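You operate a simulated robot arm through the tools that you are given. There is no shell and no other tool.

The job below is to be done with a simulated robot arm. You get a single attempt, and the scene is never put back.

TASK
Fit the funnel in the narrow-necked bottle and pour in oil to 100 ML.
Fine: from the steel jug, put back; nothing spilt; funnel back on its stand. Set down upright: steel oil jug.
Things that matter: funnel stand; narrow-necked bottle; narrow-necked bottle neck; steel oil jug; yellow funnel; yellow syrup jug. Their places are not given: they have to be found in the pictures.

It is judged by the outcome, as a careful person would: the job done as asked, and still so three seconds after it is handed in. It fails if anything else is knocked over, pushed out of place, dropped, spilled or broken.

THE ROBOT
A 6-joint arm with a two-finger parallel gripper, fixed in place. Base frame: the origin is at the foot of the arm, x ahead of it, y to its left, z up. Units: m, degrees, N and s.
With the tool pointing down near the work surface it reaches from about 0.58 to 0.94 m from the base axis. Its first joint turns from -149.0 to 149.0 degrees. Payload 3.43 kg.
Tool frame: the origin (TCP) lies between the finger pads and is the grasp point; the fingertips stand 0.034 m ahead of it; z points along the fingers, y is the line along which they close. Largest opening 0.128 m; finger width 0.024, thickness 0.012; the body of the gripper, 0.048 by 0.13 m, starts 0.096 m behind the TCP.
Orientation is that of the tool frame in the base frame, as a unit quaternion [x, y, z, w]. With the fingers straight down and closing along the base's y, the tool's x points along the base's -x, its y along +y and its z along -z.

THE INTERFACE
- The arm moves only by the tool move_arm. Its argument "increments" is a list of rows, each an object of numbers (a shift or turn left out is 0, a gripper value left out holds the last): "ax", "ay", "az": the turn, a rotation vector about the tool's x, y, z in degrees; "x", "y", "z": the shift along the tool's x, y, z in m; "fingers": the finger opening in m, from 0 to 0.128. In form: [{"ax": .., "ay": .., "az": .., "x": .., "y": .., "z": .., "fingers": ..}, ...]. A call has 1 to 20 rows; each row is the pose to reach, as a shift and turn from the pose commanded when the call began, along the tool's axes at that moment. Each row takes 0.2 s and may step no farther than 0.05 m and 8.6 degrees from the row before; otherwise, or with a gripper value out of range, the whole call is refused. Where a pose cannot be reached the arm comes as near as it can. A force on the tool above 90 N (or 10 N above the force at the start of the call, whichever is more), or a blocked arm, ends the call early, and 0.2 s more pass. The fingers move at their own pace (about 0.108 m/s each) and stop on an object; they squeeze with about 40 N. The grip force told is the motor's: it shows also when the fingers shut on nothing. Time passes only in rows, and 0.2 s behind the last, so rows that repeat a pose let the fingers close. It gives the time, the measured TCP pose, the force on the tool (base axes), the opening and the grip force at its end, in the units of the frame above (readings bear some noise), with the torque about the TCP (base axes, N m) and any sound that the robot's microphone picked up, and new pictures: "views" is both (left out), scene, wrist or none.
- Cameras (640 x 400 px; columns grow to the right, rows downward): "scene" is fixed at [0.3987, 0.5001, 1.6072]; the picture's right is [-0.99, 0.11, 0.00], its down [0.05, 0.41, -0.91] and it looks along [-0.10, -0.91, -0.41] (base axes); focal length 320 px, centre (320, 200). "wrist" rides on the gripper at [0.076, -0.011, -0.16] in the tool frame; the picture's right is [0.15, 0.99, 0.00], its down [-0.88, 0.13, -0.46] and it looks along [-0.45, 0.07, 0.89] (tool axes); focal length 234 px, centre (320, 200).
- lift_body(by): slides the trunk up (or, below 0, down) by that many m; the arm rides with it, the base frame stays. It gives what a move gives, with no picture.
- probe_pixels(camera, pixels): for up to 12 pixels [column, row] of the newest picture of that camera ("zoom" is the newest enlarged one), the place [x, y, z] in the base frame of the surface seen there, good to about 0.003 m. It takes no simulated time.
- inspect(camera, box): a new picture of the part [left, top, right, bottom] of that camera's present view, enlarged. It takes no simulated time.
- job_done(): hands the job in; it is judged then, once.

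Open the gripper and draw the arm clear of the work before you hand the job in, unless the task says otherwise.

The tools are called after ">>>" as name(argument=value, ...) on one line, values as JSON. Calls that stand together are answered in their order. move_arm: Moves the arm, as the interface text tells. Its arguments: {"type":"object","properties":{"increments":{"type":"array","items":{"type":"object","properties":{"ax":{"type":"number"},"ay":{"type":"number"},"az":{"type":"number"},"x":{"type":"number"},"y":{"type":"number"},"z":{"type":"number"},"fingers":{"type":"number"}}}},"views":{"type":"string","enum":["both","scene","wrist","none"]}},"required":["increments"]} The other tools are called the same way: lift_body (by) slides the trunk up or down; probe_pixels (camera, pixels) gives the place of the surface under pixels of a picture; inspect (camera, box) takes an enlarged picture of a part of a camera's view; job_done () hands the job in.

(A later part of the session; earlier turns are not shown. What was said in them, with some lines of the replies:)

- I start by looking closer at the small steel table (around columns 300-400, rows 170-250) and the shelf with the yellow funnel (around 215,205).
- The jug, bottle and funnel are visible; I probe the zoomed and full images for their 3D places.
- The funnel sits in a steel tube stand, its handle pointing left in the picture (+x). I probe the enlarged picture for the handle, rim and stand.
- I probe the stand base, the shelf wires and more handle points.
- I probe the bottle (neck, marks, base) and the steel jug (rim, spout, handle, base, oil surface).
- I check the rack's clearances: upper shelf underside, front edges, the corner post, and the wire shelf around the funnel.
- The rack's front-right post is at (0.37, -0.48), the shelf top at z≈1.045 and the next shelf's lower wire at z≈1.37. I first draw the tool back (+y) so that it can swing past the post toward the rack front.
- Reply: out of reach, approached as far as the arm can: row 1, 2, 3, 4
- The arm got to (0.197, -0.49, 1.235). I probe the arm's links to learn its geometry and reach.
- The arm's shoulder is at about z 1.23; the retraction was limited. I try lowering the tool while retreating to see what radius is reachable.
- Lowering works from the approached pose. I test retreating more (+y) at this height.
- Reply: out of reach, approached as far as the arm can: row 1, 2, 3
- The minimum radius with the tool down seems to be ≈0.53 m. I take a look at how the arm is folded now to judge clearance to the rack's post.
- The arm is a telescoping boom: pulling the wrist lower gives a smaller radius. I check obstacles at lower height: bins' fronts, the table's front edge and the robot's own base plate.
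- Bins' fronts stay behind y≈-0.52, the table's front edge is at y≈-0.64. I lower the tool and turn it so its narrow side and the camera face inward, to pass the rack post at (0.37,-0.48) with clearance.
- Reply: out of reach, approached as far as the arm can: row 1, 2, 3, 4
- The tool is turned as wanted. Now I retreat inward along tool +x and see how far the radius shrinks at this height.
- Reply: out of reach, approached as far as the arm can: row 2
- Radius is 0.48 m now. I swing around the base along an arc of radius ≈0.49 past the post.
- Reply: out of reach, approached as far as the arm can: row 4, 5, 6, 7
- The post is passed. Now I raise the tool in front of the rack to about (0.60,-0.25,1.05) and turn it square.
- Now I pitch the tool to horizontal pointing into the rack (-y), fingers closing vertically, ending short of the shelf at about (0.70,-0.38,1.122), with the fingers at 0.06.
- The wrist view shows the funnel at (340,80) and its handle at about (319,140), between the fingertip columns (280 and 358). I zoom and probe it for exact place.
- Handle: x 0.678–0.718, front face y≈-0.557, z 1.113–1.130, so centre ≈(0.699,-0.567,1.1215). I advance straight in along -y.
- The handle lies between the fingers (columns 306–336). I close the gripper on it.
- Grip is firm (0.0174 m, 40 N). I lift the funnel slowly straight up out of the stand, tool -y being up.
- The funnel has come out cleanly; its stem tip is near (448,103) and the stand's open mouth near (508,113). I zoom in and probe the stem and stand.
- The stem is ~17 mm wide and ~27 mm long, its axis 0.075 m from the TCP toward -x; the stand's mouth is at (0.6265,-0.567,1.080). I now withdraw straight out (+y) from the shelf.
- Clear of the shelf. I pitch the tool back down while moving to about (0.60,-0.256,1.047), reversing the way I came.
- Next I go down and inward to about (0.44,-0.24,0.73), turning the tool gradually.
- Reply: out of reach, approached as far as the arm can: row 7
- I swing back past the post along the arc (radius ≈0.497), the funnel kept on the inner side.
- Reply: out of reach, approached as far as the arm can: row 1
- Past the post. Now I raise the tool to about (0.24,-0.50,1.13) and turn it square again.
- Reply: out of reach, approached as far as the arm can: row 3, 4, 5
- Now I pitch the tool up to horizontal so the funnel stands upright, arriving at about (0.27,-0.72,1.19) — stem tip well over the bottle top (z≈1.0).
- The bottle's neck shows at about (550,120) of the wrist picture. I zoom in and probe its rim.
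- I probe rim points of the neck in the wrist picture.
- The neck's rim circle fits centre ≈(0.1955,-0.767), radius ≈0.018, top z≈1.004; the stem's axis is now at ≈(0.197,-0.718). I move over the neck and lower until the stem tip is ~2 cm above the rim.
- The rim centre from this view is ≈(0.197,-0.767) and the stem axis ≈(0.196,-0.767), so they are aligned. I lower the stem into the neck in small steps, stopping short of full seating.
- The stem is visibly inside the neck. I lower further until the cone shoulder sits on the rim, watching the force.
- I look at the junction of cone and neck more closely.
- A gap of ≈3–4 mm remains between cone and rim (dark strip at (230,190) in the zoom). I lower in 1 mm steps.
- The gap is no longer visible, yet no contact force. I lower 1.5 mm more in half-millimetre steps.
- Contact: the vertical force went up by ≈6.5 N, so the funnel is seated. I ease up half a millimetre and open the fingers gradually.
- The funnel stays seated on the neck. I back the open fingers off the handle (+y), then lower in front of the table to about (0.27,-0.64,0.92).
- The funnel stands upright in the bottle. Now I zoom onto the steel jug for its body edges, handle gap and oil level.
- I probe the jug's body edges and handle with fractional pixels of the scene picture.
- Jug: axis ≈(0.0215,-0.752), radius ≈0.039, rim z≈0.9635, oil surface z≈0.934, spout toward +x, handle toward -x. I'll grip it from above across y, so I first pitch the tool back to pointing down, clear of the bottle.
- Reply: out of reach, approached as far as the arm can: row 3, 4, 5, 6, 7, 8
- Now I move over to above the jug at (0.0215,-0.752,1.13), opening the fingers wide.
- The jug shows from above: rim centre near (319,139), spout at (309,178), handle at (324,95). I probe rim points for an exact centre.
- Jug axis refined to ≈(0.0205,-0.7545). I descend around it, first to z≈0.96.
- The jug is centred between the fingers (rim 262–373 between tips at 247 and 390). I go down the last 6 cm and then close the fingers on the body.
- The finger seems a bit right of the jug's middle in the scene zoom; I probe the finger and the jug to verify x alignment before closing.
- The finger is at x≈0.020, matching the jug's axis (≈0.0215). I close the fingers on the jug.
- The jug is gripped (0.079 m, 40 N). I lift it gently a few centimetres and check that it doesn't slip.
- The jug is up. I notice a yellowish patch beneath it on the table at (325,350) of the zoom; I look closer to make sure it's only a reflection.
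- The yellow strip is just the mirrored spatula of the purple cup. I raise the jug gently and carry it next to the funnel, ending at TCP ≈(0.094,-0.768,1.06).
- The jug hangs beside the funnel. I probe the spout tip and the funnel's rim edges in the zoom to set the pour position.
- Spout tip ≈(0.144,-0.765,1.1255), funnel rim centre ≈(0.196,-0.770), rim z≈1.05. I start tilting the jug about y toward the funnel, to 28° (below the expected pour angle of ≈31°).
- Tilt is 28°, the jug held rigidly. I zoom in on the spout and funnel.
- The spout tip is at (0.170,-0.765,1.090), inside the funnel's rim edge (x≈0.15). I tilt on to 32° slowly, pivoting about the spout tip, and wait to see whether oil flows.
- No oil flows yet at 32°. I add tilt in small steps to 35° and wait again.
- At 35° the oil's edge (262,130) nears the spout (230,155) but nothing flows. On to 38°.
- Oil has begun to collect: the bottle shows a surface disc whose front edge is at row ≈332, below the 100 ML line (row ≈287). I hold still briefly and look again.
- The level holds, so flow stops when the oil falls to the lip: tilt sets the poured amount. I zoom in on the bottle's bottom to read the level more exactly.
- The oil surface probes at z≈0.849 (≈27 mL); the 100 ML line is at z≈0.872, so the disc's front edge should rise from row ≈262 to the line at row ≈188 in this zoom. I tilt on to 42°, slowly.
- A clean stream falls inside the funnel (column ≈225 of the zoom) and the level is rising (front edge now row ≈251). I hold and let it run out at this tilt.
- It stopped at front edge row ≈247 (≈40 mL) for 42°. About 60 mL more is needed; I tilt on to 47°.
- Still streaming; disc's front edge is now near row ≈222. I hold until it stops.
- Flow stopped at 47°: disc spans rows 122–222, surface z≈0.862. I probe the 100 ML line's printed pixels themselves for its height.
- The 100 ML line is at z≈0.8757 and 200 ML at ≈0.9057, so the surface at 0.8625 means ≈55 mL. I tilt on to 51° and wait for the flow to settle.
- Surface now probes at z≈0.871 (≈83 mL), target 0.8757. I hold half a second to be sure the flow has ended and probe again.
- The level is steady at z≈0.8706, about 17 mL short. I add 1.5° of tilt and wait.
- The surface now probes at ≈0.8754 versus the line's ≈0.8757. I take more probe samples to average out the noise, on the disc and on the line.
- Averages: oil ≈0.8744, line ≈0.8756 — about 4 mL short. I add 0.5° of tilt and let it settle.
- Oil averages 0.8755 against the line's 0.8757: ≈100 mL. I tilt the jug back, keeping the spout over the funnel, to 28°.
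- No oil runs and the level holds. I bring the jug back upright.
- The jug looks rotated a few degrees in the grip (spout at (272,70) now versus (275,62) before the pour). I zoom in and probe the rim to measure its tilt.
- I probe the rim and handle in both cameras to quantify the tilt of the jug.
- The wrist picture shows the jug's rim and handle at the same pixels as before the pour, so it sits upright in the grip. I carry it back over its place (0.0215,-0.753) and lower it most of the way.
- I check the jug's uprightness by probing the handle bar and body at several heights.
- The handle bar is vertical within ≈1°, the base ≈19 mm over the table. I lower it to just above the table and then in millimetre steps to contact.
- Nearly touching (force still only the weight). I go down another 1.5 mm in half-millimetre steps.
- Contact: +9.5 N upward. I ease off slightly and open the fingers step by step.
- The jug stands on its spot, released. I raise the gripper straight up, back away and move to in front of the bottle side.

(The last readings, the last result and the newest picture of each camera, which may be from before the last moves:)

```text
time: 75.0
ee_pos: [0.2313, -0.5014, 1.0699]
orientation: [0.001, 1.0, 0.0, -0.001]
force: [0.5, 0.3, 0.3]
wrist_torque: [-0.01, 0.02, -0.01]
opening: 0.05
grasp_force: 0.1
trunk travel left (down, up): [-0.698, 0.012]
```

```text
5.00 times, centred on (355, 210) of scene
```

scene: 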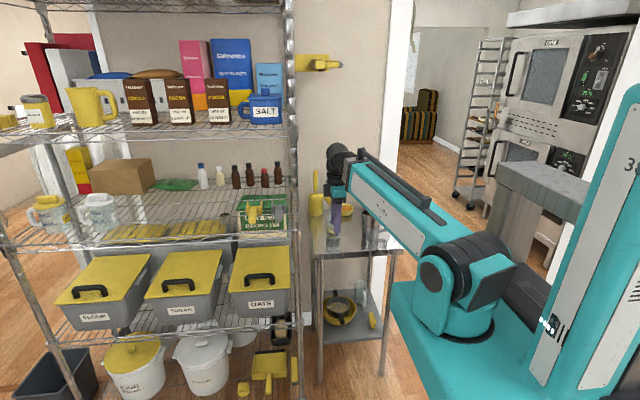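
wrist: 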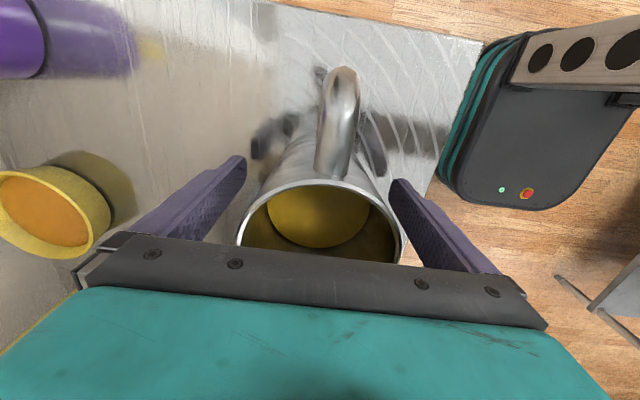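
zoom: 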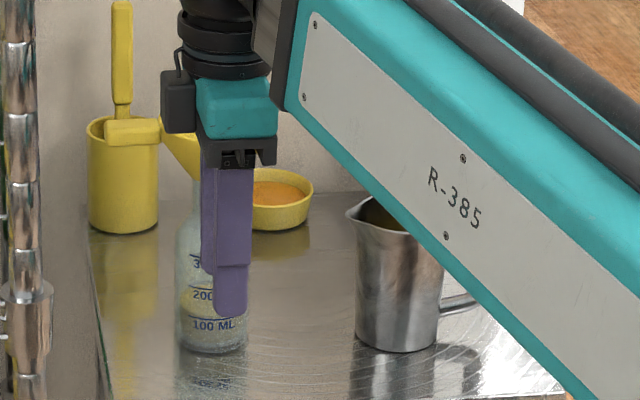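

Now I pitch the tool to horizontal again, ending just in front of the funnel's handle at about (0.2705,-0.694,1.05).

>>> move_arm(increments=[{"ax": 8.18, "x": -0.0036, "y": -0.0293, "z": 0.0204}, {"ax": 16.36, "x": -0.0071, "y": -0.058, "z": 0.0361}, {"ax": 24.54, "x": -0.0107, "y": -0.0853, "z": 0.0474}, {"ax": 32.72, "x": -0.0143, "y": -0.1107, "z": 0.0544}, {"ax": 40.9, "x": -0.0178, "y": -0.1336, "z": 0.0575}, {"ax": 49.08, "x": -0.0214, "y": -0.1534, "z": 0.057}, {"ax": 57.26, "x": -0.0249, "y": -0.1697, "z": 0.0535}, {"ax": 65.44, "x": -0.0285, "y": -0.182, "z": 0.0474}, {"ax": 73.62, "x": -0.0321, "y": -0.19, "z": 0.0395}, {"ax": 81.8, "x": -0.0356, "y": -0.1937, "z": 0.0301}, {"ax": 90, "x": -0.0392, "y": -0.1926, "z": 0.02}], views="both")

>>> inspect(camera="wrist", box=[220, 20, 440, 220])

```text
time: 77.4
ee_pos: [0.2712, -0.6954, 1.0504]
orientation: [0.001, 0.708, -0.707, 0.001]
force: [1.1, 0.1, 0.4]
wrist_torque: [0.01, -0.02, 0.01]
opening: 0.0498
grasp_force: 0.1
out of reach, approached as far as the arm can: row 4, 5, 6, 7, 8, 9
trunk travel left (down, up): [-0.698, 0.012]
```

scene: 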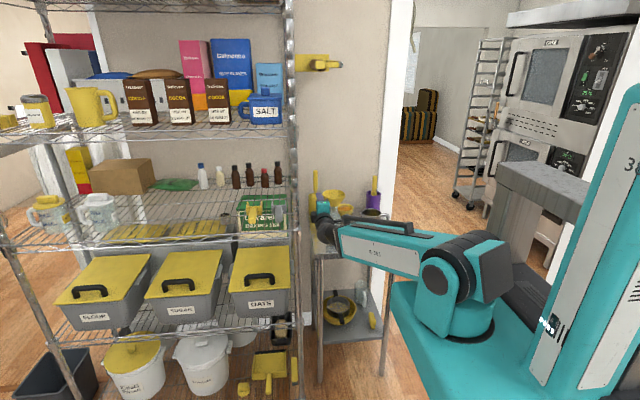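
wrist: 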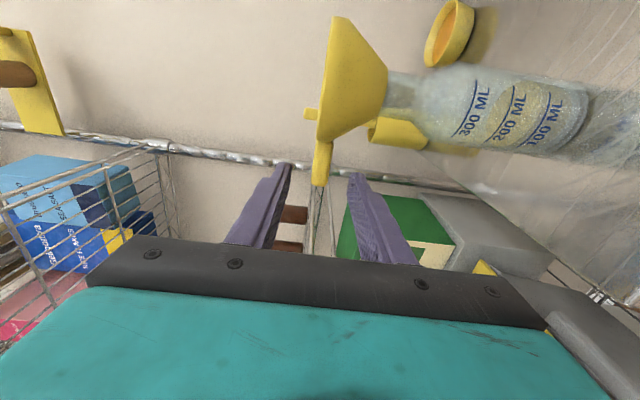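

```text
2.00 times, centred on (330, 120) of wrist
```

zoom: 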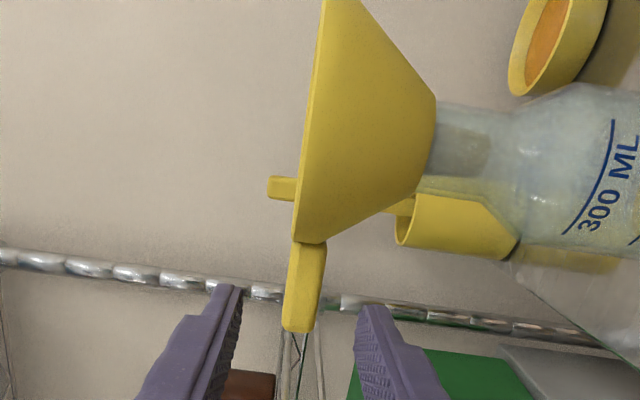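

The handle end is at (317–330,141–186), centred between the fingertips (285 and 356). I probe it for exact height before gripping.

>>> probe_pixels(camera="wrist", pixels=[[320, 180], [321, 170], [322, 160], [324, 150], [315, 165], [327, 165], [316, 175], [325, 178], [318, 130], [335, 24]])

>>> inspect(camera="scene", box=[318, 205, 350, 245])

```text
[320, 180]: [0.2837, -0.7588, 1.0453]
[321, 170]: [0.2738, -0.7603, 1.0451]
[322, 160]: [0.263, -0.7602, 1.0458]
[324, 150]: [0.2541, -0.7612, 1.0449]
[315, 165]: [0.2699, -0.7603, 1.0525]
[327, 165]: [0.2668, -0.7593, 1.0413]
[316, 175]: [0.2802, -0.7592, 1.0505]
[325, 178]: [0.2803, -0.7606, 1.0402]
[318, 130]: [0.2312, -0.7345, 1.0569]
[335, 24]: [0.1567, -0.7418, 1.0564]
```

```text
10.00 times, centred on (334, 225) of scene
```

zoom: 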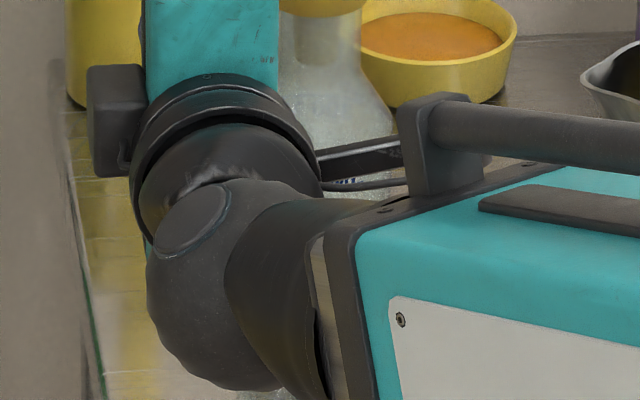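

Handle centre z≈1.0465, near face y≈-0.760. I advance to (0.2702,-0.7695,1.0475).

>>> move_arm(increments=[{"z": 0.025, "x": 0.001, "y": 0.0028}, {"z": 0.05, "x": 0.001, "y": 0.0028}, {"z": 0.0742, "x": 0.001, "y": 0.0028}, {"z": 0.0742, "x": 0.001, "y": 0.0028}], views="wrist")

```text
time: 78.4
ee_pos: [0.2688, -0.7691, 1.049]
orientation: [0.0, 0.707, -0.707, -0.001]
force: [0.8, 0.4, 0.4]
wrist_torque: [0.01, -0.01, -0.01]
opening: 0.0502
grasp_force: 0.1
trunk travel left (down, up): [-0.698, 0.012]
```

wrist: 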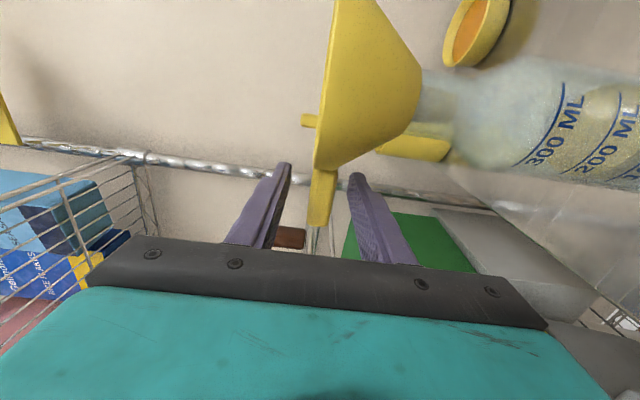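

The handle sits ≈1 mm low of centre (columns 311–335). I lower by 1 mm and close gently.

>>> move_arm(increments=[{"y": 0.001}, {"y": 0.001, "fingers": 0.03}, {"y": 0.001, "fingers": 0.02}, {"y": 0.001, "fingers": 0.0}, {"y": 0.001, "fingers": 0.0}, {"y": 0.001, "fingers": 0.0}], views="wrist")

```text
time: 79.8
ee_pos: [0.2688, -0.769, 1.0481]
orientation: [0.001, -0.707, 0.707, 0.0]
force: [-0.6, -0.1, -0.1]
wrist_torque: [0.02, -0.06, 0.02]
opening: 0.0173
grasp_force: 40.3
trunk travel left (down, up): [-0.698, 0.012]
```

wrist: 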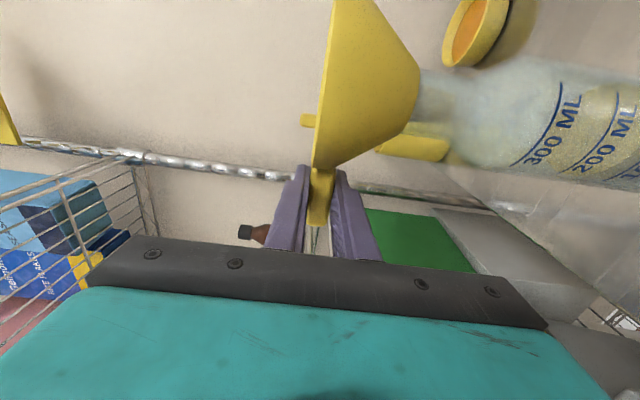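

Gripped (0.0173 m). I lift the funnel slowly straight up out of the neck, holding it over the bottle so that any drips fall in.

>>> move_arm(increments=[{"y": -0.004}, {"y": -0.01}, {"y": -0.018}, {"y": -0.026}, {"y": -0.034}, {"y": -0.04}, {"y": -0.045}, {"y": -0.045}, {"y": -0.045}, {"y": -0.045}], views="both")

>>> inspect(camera="wrist", box=[300, 0, 620, 200])

>>> inspect(camera="scene", box=[310, 165, 390, 215])

```text
time: 82.0
ee_pos: [0.2678, -0.7683, 1.0942]
orientation: [0.0, -0.707, 0.707, -0.001]
force: [-0.2, 0.6, -0.7]
wrist_torque: [-0.01, -0.04, 0.01]
opening: 0.0175
grasp_force: 40.2
trunk travel left (down, up): [-0.698, 0.012]
```

scene: 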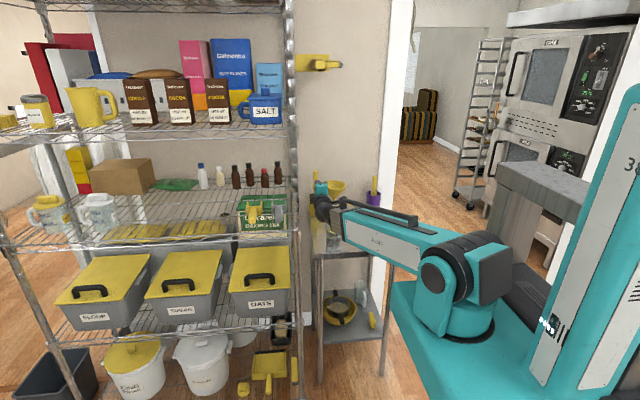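
wrist: 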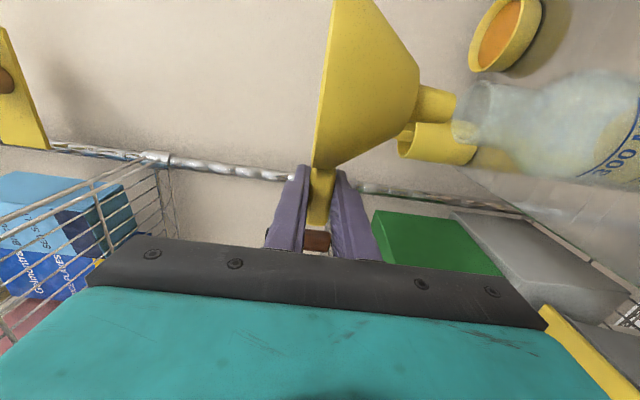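

```text
2.00 times, centred on (460, 100) of wrist
```

zoom: 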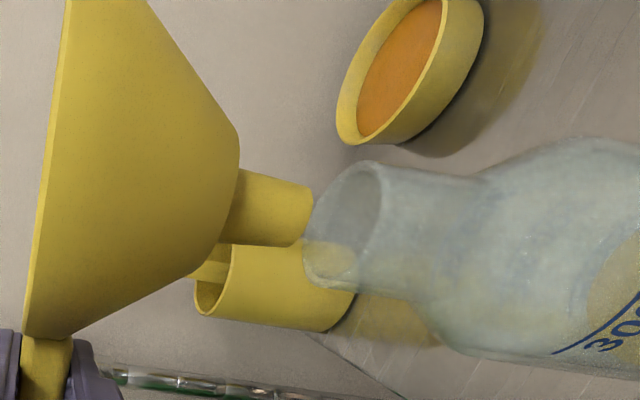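

```text
8.00 times, centred on (350, 190) of scene
```

zoom: 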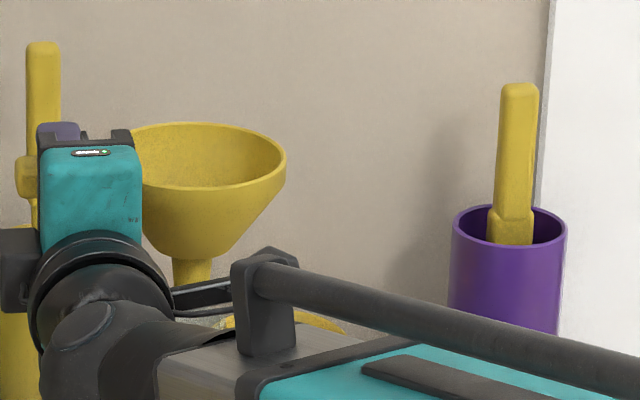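

The funnel came out, the bottle stayed in place. I raise it clear over the neck and hold about two seconds for any last drops before carrying it away.

>>> move_arm(increments=[{"y": 0}, {"y": 0}, {"y": 0}, {"y": 0}, {"y": 0}, {"y": 0}, {"y": 0}, {"y": 0}, {"y": 0}, {"y": 0}, {"y": -0.03}, {"y": -0.06}, {"y": -0.093}, {"y": -0.093, "z": -0.024}, {"y": -0.093, "z": -0.048}], views="both")

>>> inspect(camera="scene", box=[310, 165, 400, 245])

```text
time: 85.2
ee_pos: [0.2695, -0.7217, 1.185]
orientation: [0.0, 0.707, -0.707, 0.0]
force: [-0.3, 0.2, -1.2]
wrist_torque: [0.02, -0.08, 0.01]
opening: 0.0175
grasp_force: 39.6
trunk travel left (down, up): [-0.698, 0.012]
```

scene: 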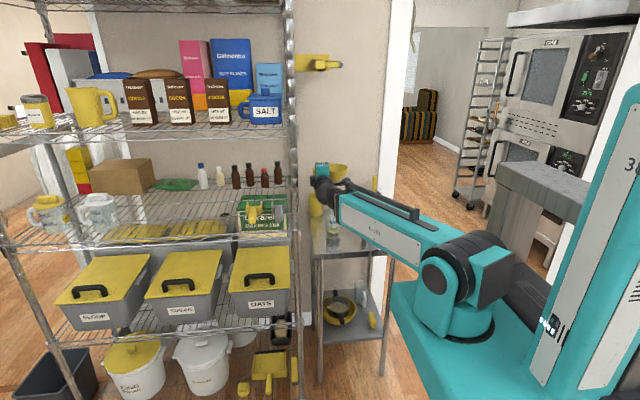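
wrist: 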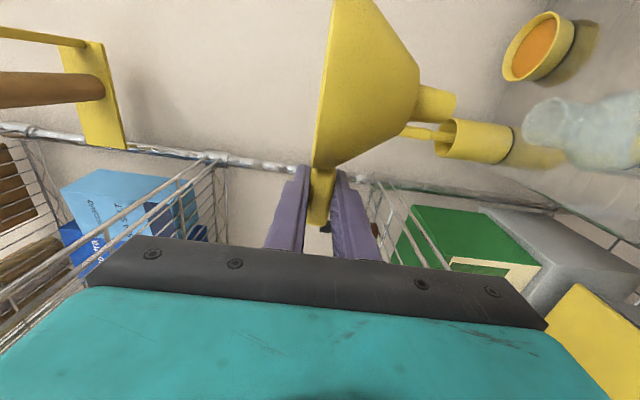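

```text
5.00 times, centred on (355, 205) of scene
```

zoom: 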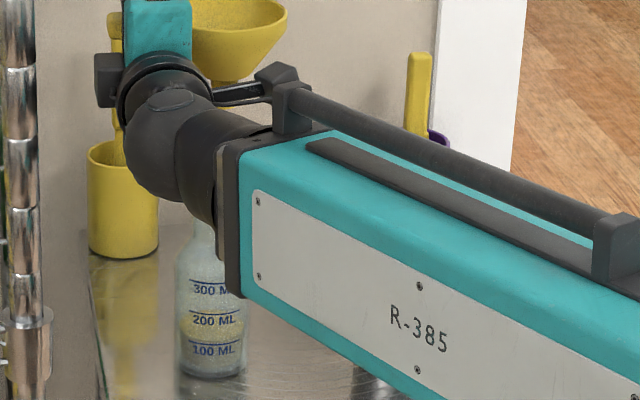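

I pitch the tool back down (reverse of the way in), taking the funnel to about (0.238,-0.498,1.13).

>>> move_arm(increments=[{"ax": -8.18, "x": 0.0031, "y": 0.0165, "z": -0.0015}, {"ax": -16.36, "x": 0.006, "y": 0.033, "z": -0.0076}, {"ax": -24.54, "x": 0.0089, "y": 0.0482, "z": -0.0183}, {"ax": -32.72, "x": 0.0118, "y": 0.0615, "z": -0.0333}, {"ax": -40.9, "x": 0.0147, "y": 0.0722, "z": -0.0523}, {"ax": -49.08, "x": 0.0177, "y": 0.0799, "z": -0.0747}, {"ax": -57.26, "x": 0.0206, "y": 0.084, "z": -0.1003}, {"ax": -65.44, "x": 0.0235, "y": 0.0841, "z": -0.1284}, {"ax": -73.62, "x": 0.0264, "y": 0.08, "z": -0.1585}, {"ax": -81.8, "x": 0.0293, "y": 0.0714, "z": -0.1899}, {"ax": -90, "x": 0.0322, "y": 0.0581, "z": -0.222}], views="scene")

```text
time: 87.6
ee_pos: [0.2357, -0.4974, 1.127]
orientation: [0.0, 1.0, 0.001, 0.0]
force: [-0.3, 0.4, -0.2]
wrist_torque: [-0.05, -0.07, 0.01]
opening: 0.0172
grasp_force: 40.1
trunk travel left (down, up): [-0.698, 0.012]
```

scene: 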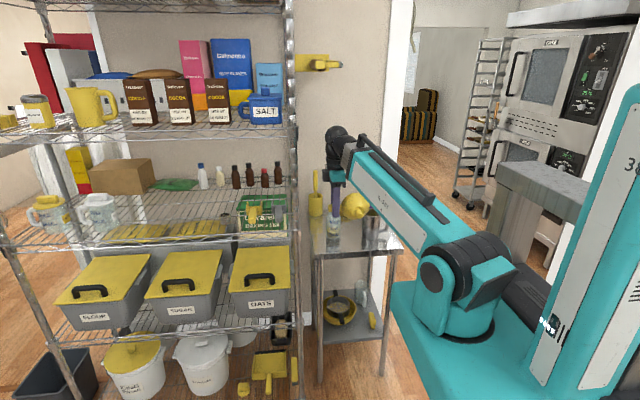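

Next I lower and turn the tool (camera and funnel to the inner side), as on the way here.

>>> move_arm(increments=[{"z": 0.04, "az": 5}, {"z": 0.08, "az": 10}, {"z": 0.12, "az": 15}, {"z": 0.16, "az": 20}, {"z": 0.2, "az": 25}, {"z": 0.24, "az": 30}, {"z": 0.28, "az": 35, "x": 0.006, "y": 0.008}, {"z": 0.32, "az": 40, "x": 0.014, "y": 0.018}, {"z": 0.36, "az": 45, "x": 0.022, "y": 0.029}, {"z": 0.395, "az": 50, "x": 0.031, "y": 0.039}], views="scene")

```text
time: 89.8
ee_pos: [0.2041, -0.4583, 0.7338]
orientation: [0.423, 0.906, 0.001, 0.001]
force: [-0.1, 0.3, -1.0]
wrist_torque: [-0.01, -0.01, -0.03]
opening: 0.0173
grasp_force: 40.3
trunk travel left (down, up): [-0.698, 0.012]
```

scene: 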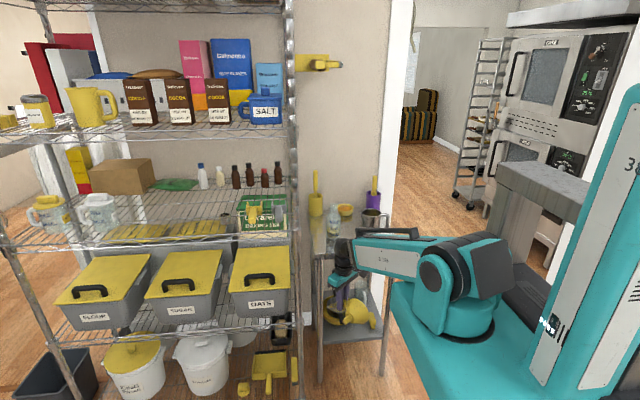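

I swing along the arc past the post back to the rack's front.

>>> move_arm(increments=[{"x": -0.0055, "y": 0.0433}, {"x": -0.0124, "y": 0.0906}, {"x": -0.0146, "y": 0.1382}, {"x": -0.0124, "y": 0.1858}, {"x": -0.0055, "y": 0.2329, "az": -8}, {"x": 0.0059, "y": 0.2792, "az": -16}, {"x": 0.0127, "y": 0.323, "az": -24}], views="scene")

```text
time: 91.4
ee_pos: [0.445, -0.2406, 0.7342]
orientation: [0.225, 0.974, 0.0, 0.0]
force: [-0.3, 0.3, -1.0]
wrist_torque: [-0.05, -0.05, 0.02]
opening: 0.0176
grasp_force: 40.2
out of reach, approached as far as the arm can: row 6
trunk travel left (down, up): [-0.698, 0.012]
```

scene: 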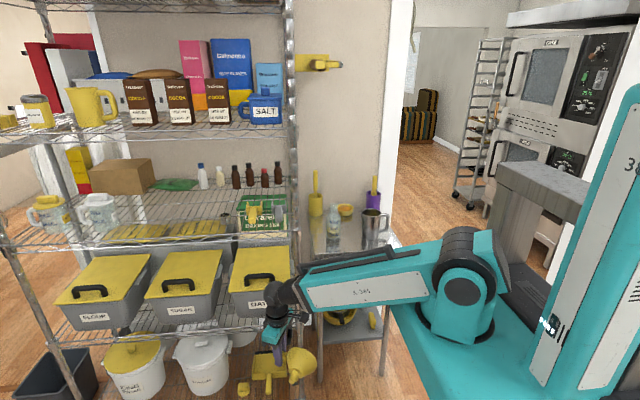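

Passed. The table is in clear view now, so I check the bottle and jug, then continue.

>>> inspect(camera="scene", box=[302, 175, 412, 255])

>>> inspect(camera="scene", box=[322, 226, 346, 243])

>>> move_arm(increments=[{"x": -0.0185, "y": 0.0076, "z": -0.04, "az": -6.5}, {"x": -0.037, "y": 0.0153, "z": -0.08, "az": -13}, {"x": -0.0555, "y": 0.0229, "z": -0.12, "az": -19.5}, {"x": -0.074, "y": 0.0305, "z": -0.16, "az": -26}, {"x": -0.0925, "y": 0.0381, "z": -0.2, "az": -26}, {"x": -0.111, "y": 0.0458, "z": -0.24, "az": -26}, {"x": -0.1295, "y": 0.0534, "z": -0.28, "az": -26}, {"x": -0.148, "y": 0.061, "z": -0.32, "az": -26}], views="none")

```text
5.00 times, centred on (357, 215) of scene
```

zoom: 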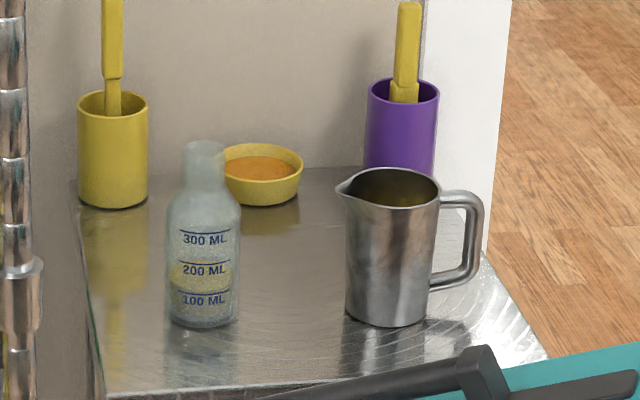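

```text
16.00 times, centred on (334, 234) of scene
```

zoom: 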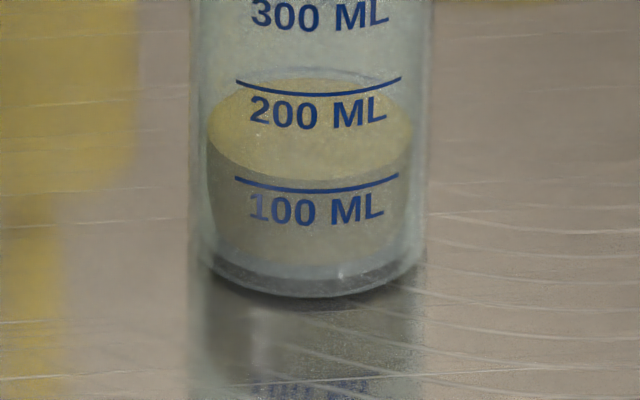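

```text
time: 93.2
ee_pos: [0.6048, -0.2517, 1.0534]
orientation: [0.0, 1.0, 0.001, 0.0]
force: [-0.2, -0.4, -0.8]
wrist_torque: [-0.04, -0.07, -0.01]
opening: 0.0173
grasp_force: 40.4
trunk travel left (down, up): [-0.698, 0.012]
```

Bottle level and jug look right, the table is clean. I pitch the tool up to point into the rack, ending at about (0.70,-0.379,1.192) with the funnel upright.

>>> move_arm(increments=[{"ax": 8.2, "x": -0.0087, "y": -0.0116, "z": -0.0126}, {"ax": 16.4, "x": -0.0173, "y": -0.0231, "z": -0.0252}, {"ax": 24.6, "x": -0.026, "y": -0.0347, "z": -0.0378}, {"ax": 32.8, "x": -0.0346, "y": -0.0463, "z": -0.0504}, {"ax": 41, "x": -0.0433, "y": -0.0579, "z": -0.063}, {"ax": 49.2, "x": -0.0519, "y": -0.0694, "z": -0.0756}, {"ax": 57.4, "x": -0.0606, "y": -0.081, "z": -0.0882}, {"ax": 65.6, "x": -0.0692, "y": -0.0926, "z": -0.1008}, {"ax": 73.8, "x": -0.0779, "y": -0.1042, "z": -0.1134}, {"ax": 82, "x": -0.0865, "y": -0.1157, "z": -0.126}, {"ax": 90, "x": -0.0952, "y": -0.1273, "z": -0.1386}], views="both")

```text
time: 95.6
ee_pos: [0.6997, -0.3796, 1.1926]
orientation: [0.0, -0.706, 0.708, 0.0]
force: [0.1, 0.2, -1.2]
wrist_torque: [0.06, -0.06, 0.02]
opening: 0.0176
grasp_force: 39.7
trunk travel left (down, up): [-0.698, 0.012]
```

scene: 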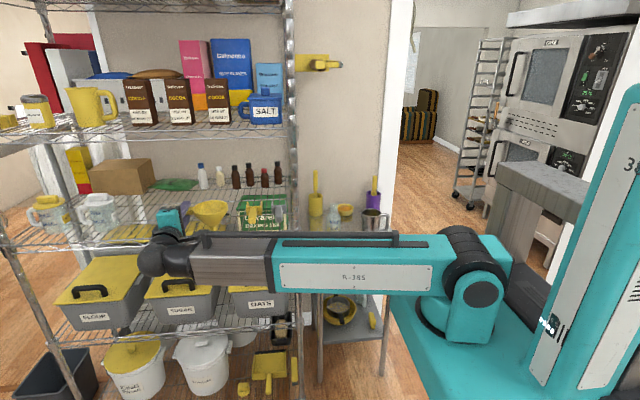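
wrist: 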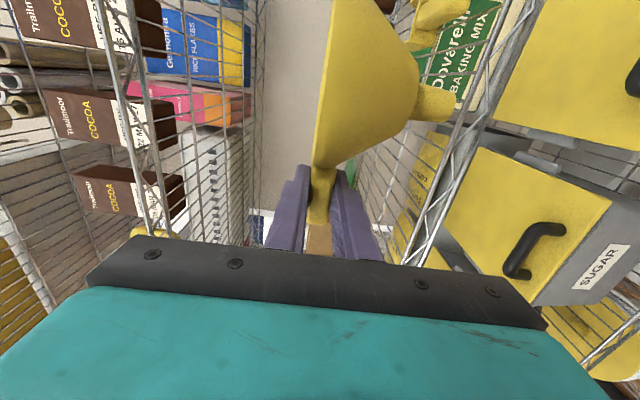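

Now I advance straight in over the stand, staying 7 cm above the seated height.

>>> move_arm(increments=[{"z": 0.047}, {"z": 0.094}, {"z": 0.141}, {"z": 0.188}, {"z": 0.188}], views="both")

>>> inspect(camera="wrist", box=[390, 50, 600, 180])

```text
time: 96.8
ee_pos: [0.7008, -0.5678, 1.1927]
orientation: [0.0, -0.706, 0.708, 0.0]
force: [0.4, -0.4, -1.6]
wrist_torque: [0.03, -0.03, 0.03]
opening: 0.0174
grasp_force: 40.2
trunk travel left (down, up): [-0.698, 0.012]
```

scene: 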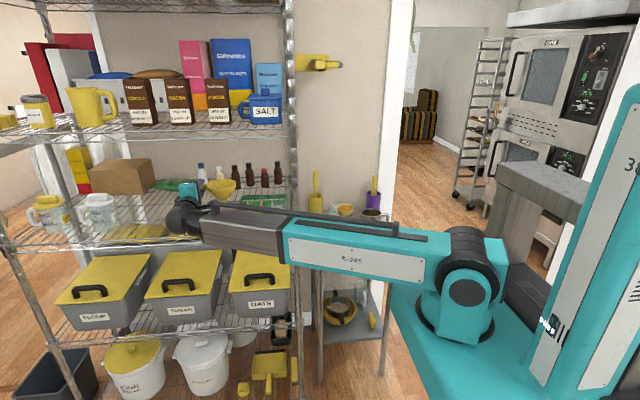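
wrist: 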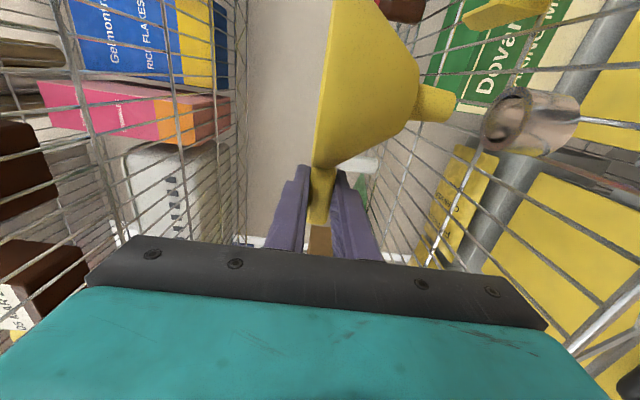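

```text
3.05 times, centred on (495, 115) of wrist
```

zoom: 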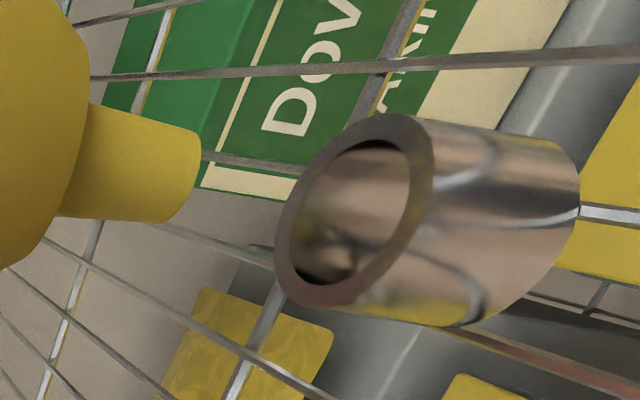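

Stem axis ≈(0.6275,-0.567) and the stand's mouth centre ≈(0.6285,-0.5685): aligned within ≈1–2 mm. I lower 4 cm and look again before entering the stand.

>>> move_arm(increments=[{"y": 0.015, "x": -0.0007, "z": 0.001}, {"y": 0.03, "x": -0.0007, "z": 0.001}, {"y": 0.038, "x": -0.0007, "z": 0.001}, {"y": 0.038, "x": -0.0007, "z": 0.001}], views="both")

>>> inspect(camera="wrist", box=[390, 40, 550, 160])

>>> inspect(camera="scene", box=[190, 170, 270, 230])

```text
time: 97.8
ee_pos: [0.7003, -0.5689, 1.1535]
orientation: [0.0, 0.707, -0.707, 0.0]
force: [0.2, 0.2, -1.0]
wrist_torque: [-0.02, -0.08, -0.02]
opening: 0.0175
grasp_force: 39.8
trunk travel left (down, up): [-0.698, 0.012]
```

scene: 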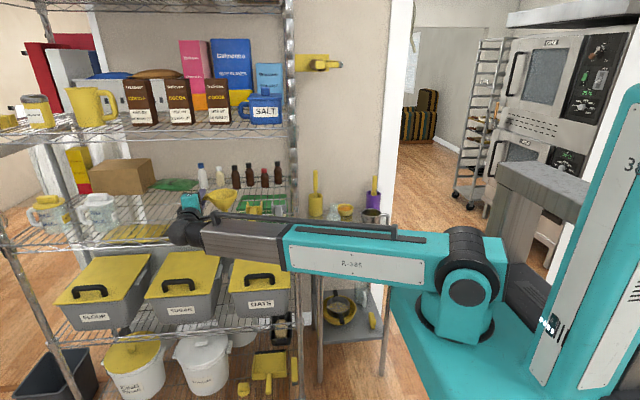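
wrist: 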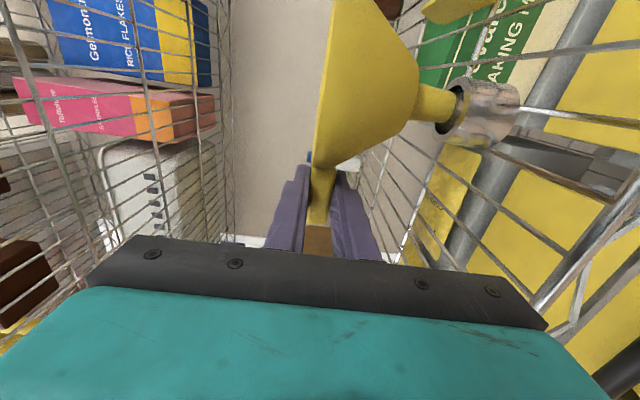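

```text
3.33 times, centred on (470, 100) of wrist
```

zoom: 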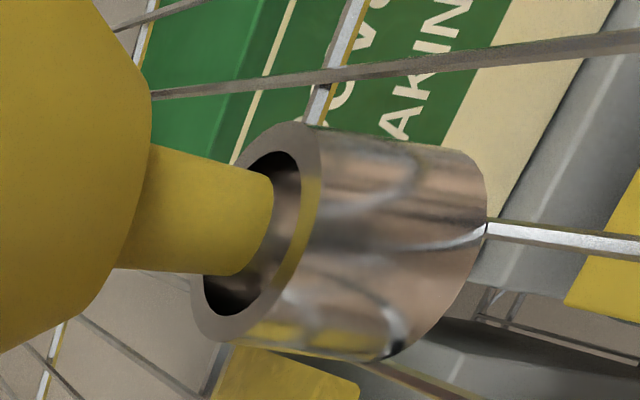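

```text
6.67 times, centred on (230, 200) of scene
```

zoom: 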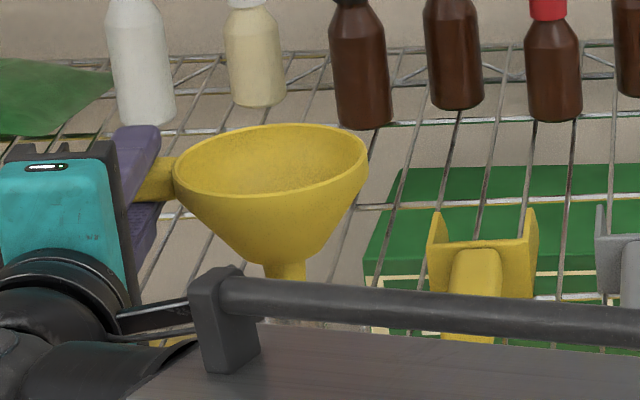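

The stem tip is at the stand's mouth with clearance all round. I lower it in, watching the force.

>>> move_arm(increments=[{"y": 0.004}, {"y": 0.008}, {"y": 0.014}, {"y": 0.02}, {"y": 0.02}], views="wrist")

>>> inspect(camera="wrist", box=[390, 40, 550, 160])

```text
time: 99.0
ee_pos: [0.7012, -0.5696, 1.1332]
orientation: [0.0, 0.707, -0.707, 0.0]
force: [0.1, 0.2, -1.3]
wrist_torque: [0.0, -0.08, 0.0]
opening: 0.0175
grasp_force: 39.9
trunk travel left (down, up): [-0.698, 0.012]
```

wrist: 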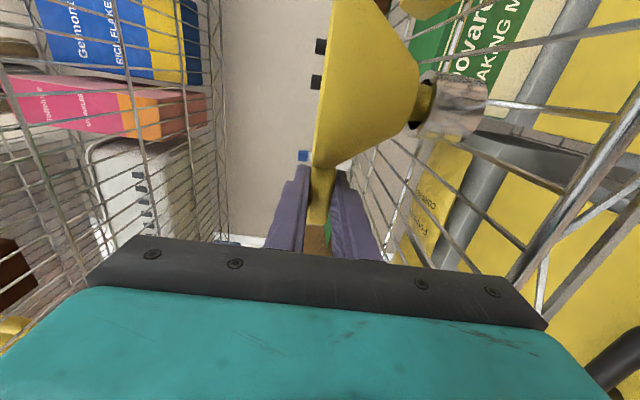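

```text
3.33 times, centred on (470, 100) of wrist
```

zoom: 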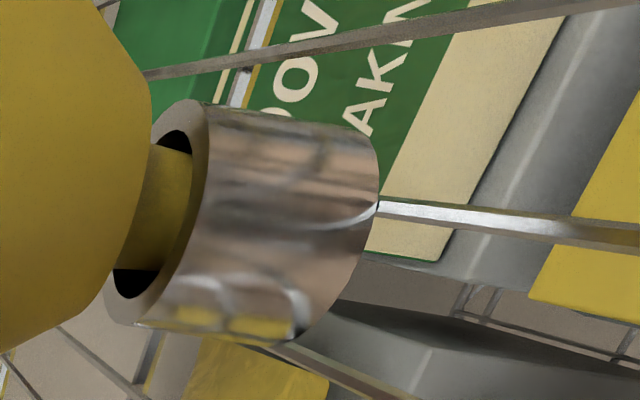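

The stem is inside the stand, ≈1 cm to go. I lower further in small steps until seated.

>>> move_arm(increments=[{"y": 0.003}, {"y": 0.006}, {"y": 0.0075}, {"y": 0.0085}, {"y": 0.0085}], views="none")

```text
time: 100.2
ee_pos: [0.7004, -0.5694, 1.1235]
orientation: [0.0, -0.707, 0.707, 0.0]
force: [-0.1, 0.9, -0.8]
wrist_torque: [-0.02, -0.08, -0.01]
opening: 0.0175
grasp_force: 40.1
trunk travel left (down, up): [-0.698, 0.012]
```

No contact yet at z≈1.1235. I go down another 1.5 mm in half-millimetre steps.

>>> move_arm(increments=[{"y": 0.0005}, {"y": 0.001}, {"y": 0.0015}, {"y": 0.0015}], views="wrist")

>>> inspect(camera="wrist", box=[390, 40, 550, 160])

```text
time: 101.2
ee_pos: [0.7004, -0.5692, 1.1228]
orientation: [0.0, -0.707, 0.707, 0.0]
force: [1.4, -0.7, 0.6]
wrist_torque: [-0.02, -0.01, -0.03]
opening: 0.0176
grasp_force: 39.7
trunk travel left (down, up): [-0.698, 0.012]
```

wrist: 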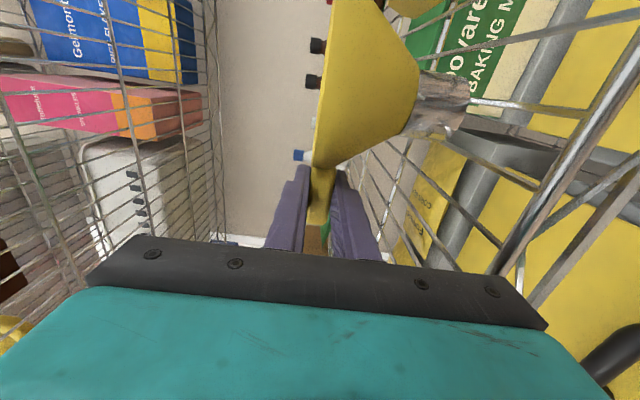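

```text
3.33 times, centred on (470, 100) of wrist
```

zoom: 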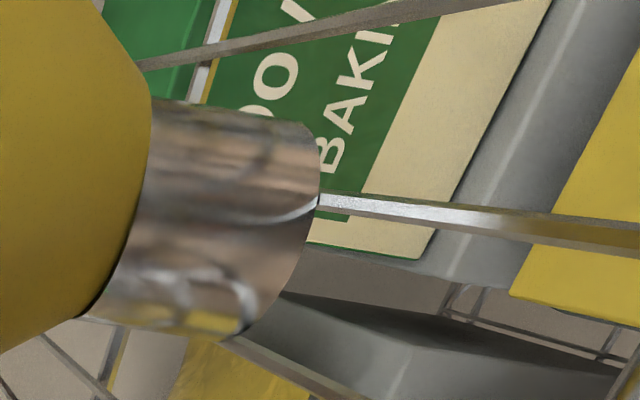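

The force has begun to rise (-0.8 → +0.6 N): the cone just touches the stand. I press half a millimetre more to confirm.

>>> move_arm(increments=[{"y": 0.0004}, {"y": 0.0004}], views="none")

```text
time: 101.8
ee_pos: [0.6995, -0.5677, 1.1226]
orientation: [0.0, 0.707, -0.707, 0.0]
force: [0.7, -1.1, 2.0]
wrist_torque: [-0.01, 0.09, 0.04]
opening: 0.0172
grasp_force: 39.5
trunk travel left (down, up): [-0.698, 0.012]
```

Contact is confirmed (+2.0 N). I ease off a touch and open the fingers gradually.

>>> move_arm(increments=[{"y": -0.0003}, {"y": -0.0003, "fingers": 0.0185}, {"y": -0.0003, "fingers": 0.022}, {"y": -0.0003, "fingers": 0.03}, {"y": -0.0003, "fingers": 0.05}, {"y": -0.0003, "fingers": 0.056}, {"y": -0.0003, "fingers": 0.056}], views="both")

>>> inspect(camera="wrist", box=[260, 0, 500, 240])

```text
time: 103.4
ee_pos: [0.7005, -0.5687, 1.1225]
orientation: [0.0, -0.707, 0.707, 0.0]
force: [-0.5, 0.7, 0.1]
wrist_torque: [0.02, 0.03, 0.0]
opening: 0.0561
grasp_force: 0.0
trunk travel left (down, up): [-0.698, 0.012]
```

scene: 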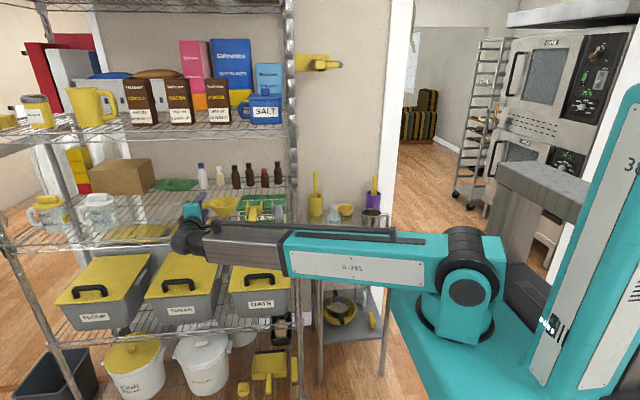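
wrist: 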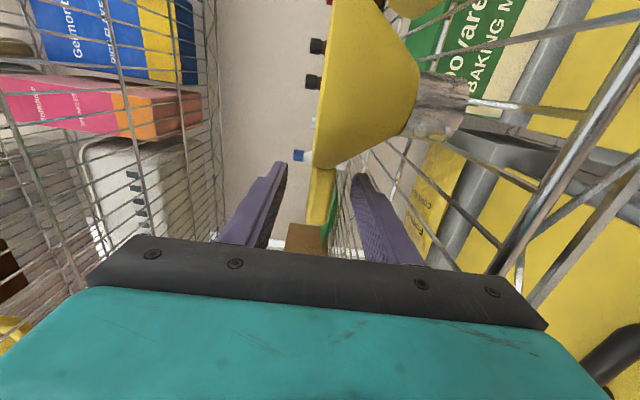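

```text
1.67 times, centred on (380, 120) of wrist
```

zoom: 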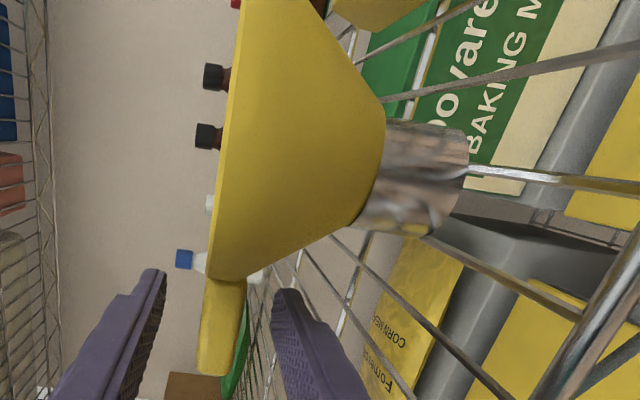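

The funnel sits on its stand, free of the fingers. I back straight out (+y) in front of the rack.

>>> move_arm(increments=[{"z": -0.03}, {"z": -0.07}, {"z": -0.115}, {"z": -0.16}, {"z": -0.19}], views="both")

>>> inspect(camera="wrist", box=[270, 20, 410, 180])

>>> inspect(camera="scene", box=[195, 180, 265, 224])

```text
time: 104.6
ee_pos: [0.7008, -0.3773, 1.1253]
orientation: [0.0, -0.707, 0.707, 0.0]
force: [0.3, -0.6, 0.1]
wrist_torque: [-0.03, 0.0, 0.03]
opening: 0.0561
grasp_force: 0.0
trunk travel left (down, up): [-0.698, 0.012]
```

scene: 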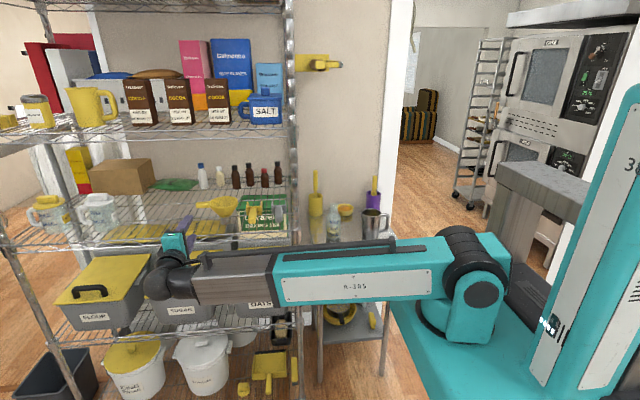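
wrist: 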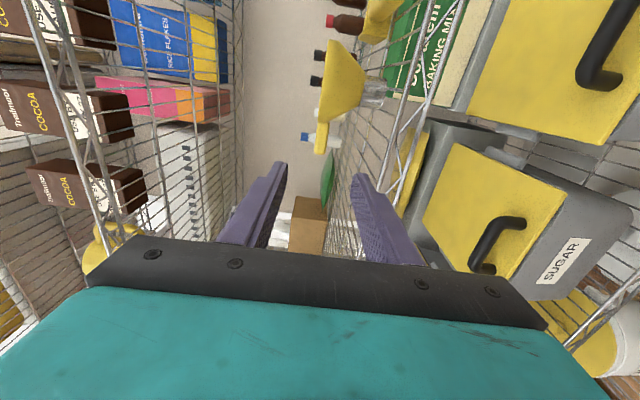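

```text
2.50 times, centred on (340, 100) of wrist
```

zoom: 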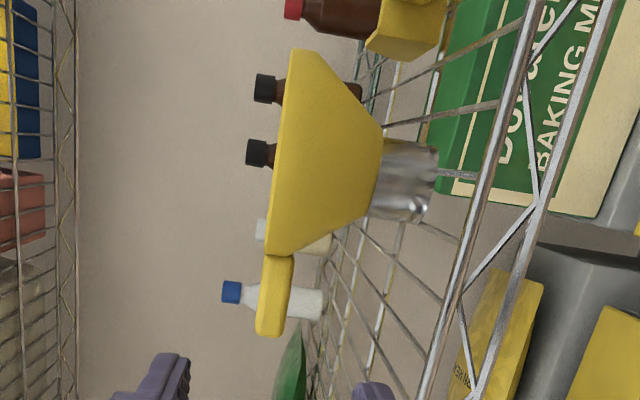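

```text
9.09 times, centred on (230, 202) of scene
```

zoom: 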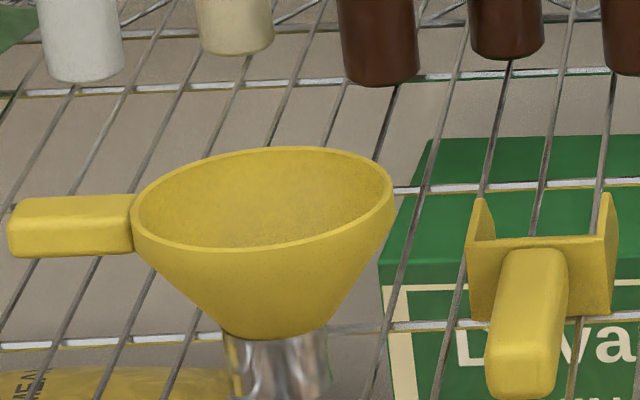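

The funnel sits on its stand just as it did at first. I draw the arm farther back and open the gripper, then check everything once more.

>>> move_arm(increments=[{"z": -0.04, "fingers": 0.1}, {"z": -0.08}, {"z": -0.12}, {"z": -0.12}, {"z": -0.12}], views="both")

>>> inspect(camera="scene", box=[302, 175, 412, 255])

>>> inspect(camera="scene", box=[150, 130, 310, 260])

>>> inspect(camera="scene", box=[322, 226, 346, 243])

```text
time: 105.8
ee_pos: [0.701, -0.2595, 1.1248]
orientation: [0.0, -0.707, 0.707, 0.0]
force: [-0.4, -0.8, 0.3]
wrist_torque: [0.01, 0.02, 0.01]
opening: 0.0997
grasp_force: 0.2
trunk travel left (down, up): [-0.698, 0.012]
```

scene: 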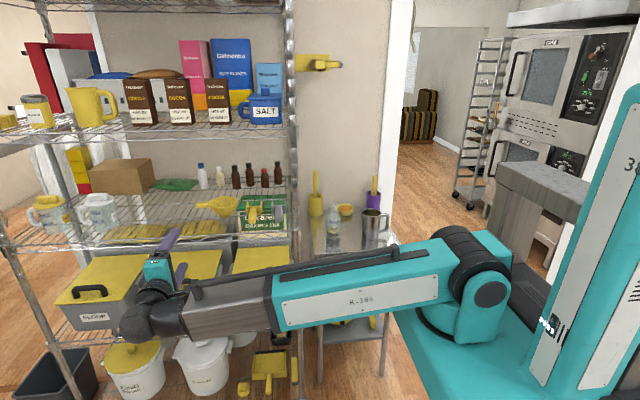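
wrist: 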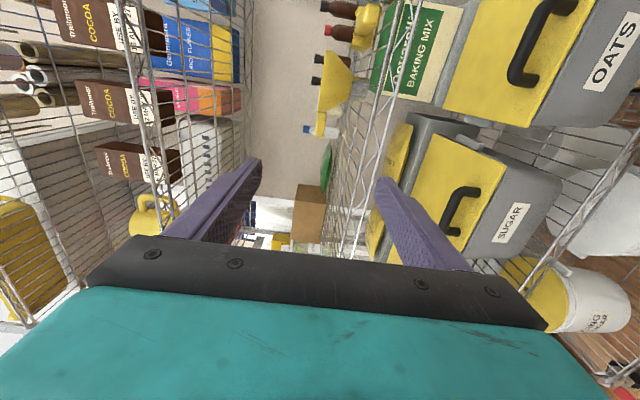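

```text
5.00 times, centred on (357, 215) of scene
```

zoom: 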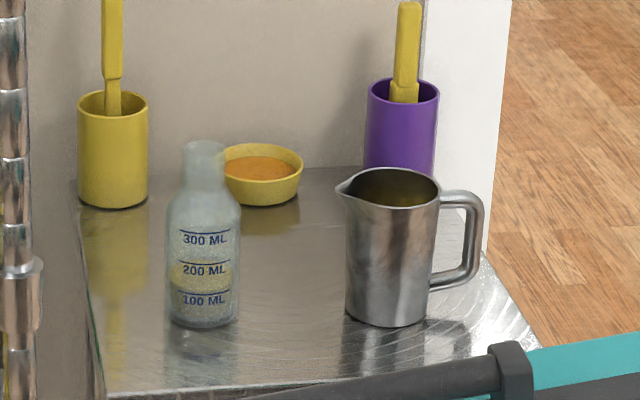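

```text
3.08 times, centred on (230, 195) of scene
```

zoom: 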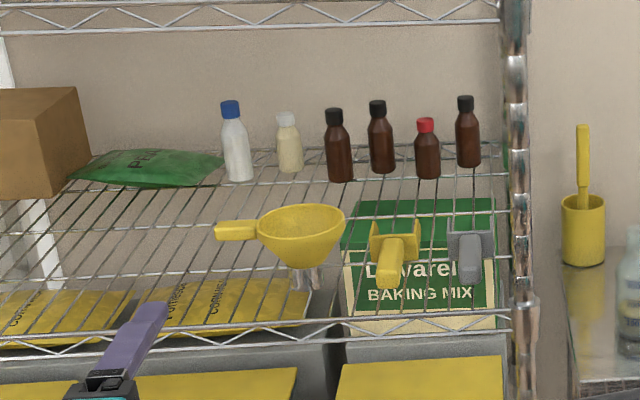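

```text
16.00 times, centred on (334, 234) of scene
```

zoom: 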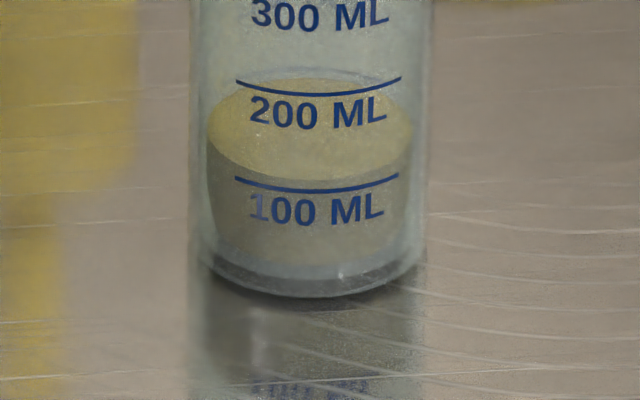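

All is in order: the bottle holds oil to the 100 ML line, the steel jug stands upright at its place, the funnel is back on its stand, nothing is spilt, and the gripper is open and clear. I hand the job in.

>>> job_done()

```text
The job is handed in.
```

The bottle now holds oil to about the 100 ML line. By my readings the surface is within roughly 1–2 mL of the mark, and I saw no spill on the table.

- **Oil:** it was poured from the steel jug through the funnel. The level did not change after the jug was tilted back.
- **Steel jug:** it is back on its original spot, standing upright.
- **Funnel:** it was lifted out, held over the bottle for any drips, and set back on its stand. It sits within about a millimetre of where it started.
- **Yellow syrup jug and the other items:** I did not touch them, and the final pictures show nothing knocked over or moved.

The gripper was open and clear of the work when I handed the job in.
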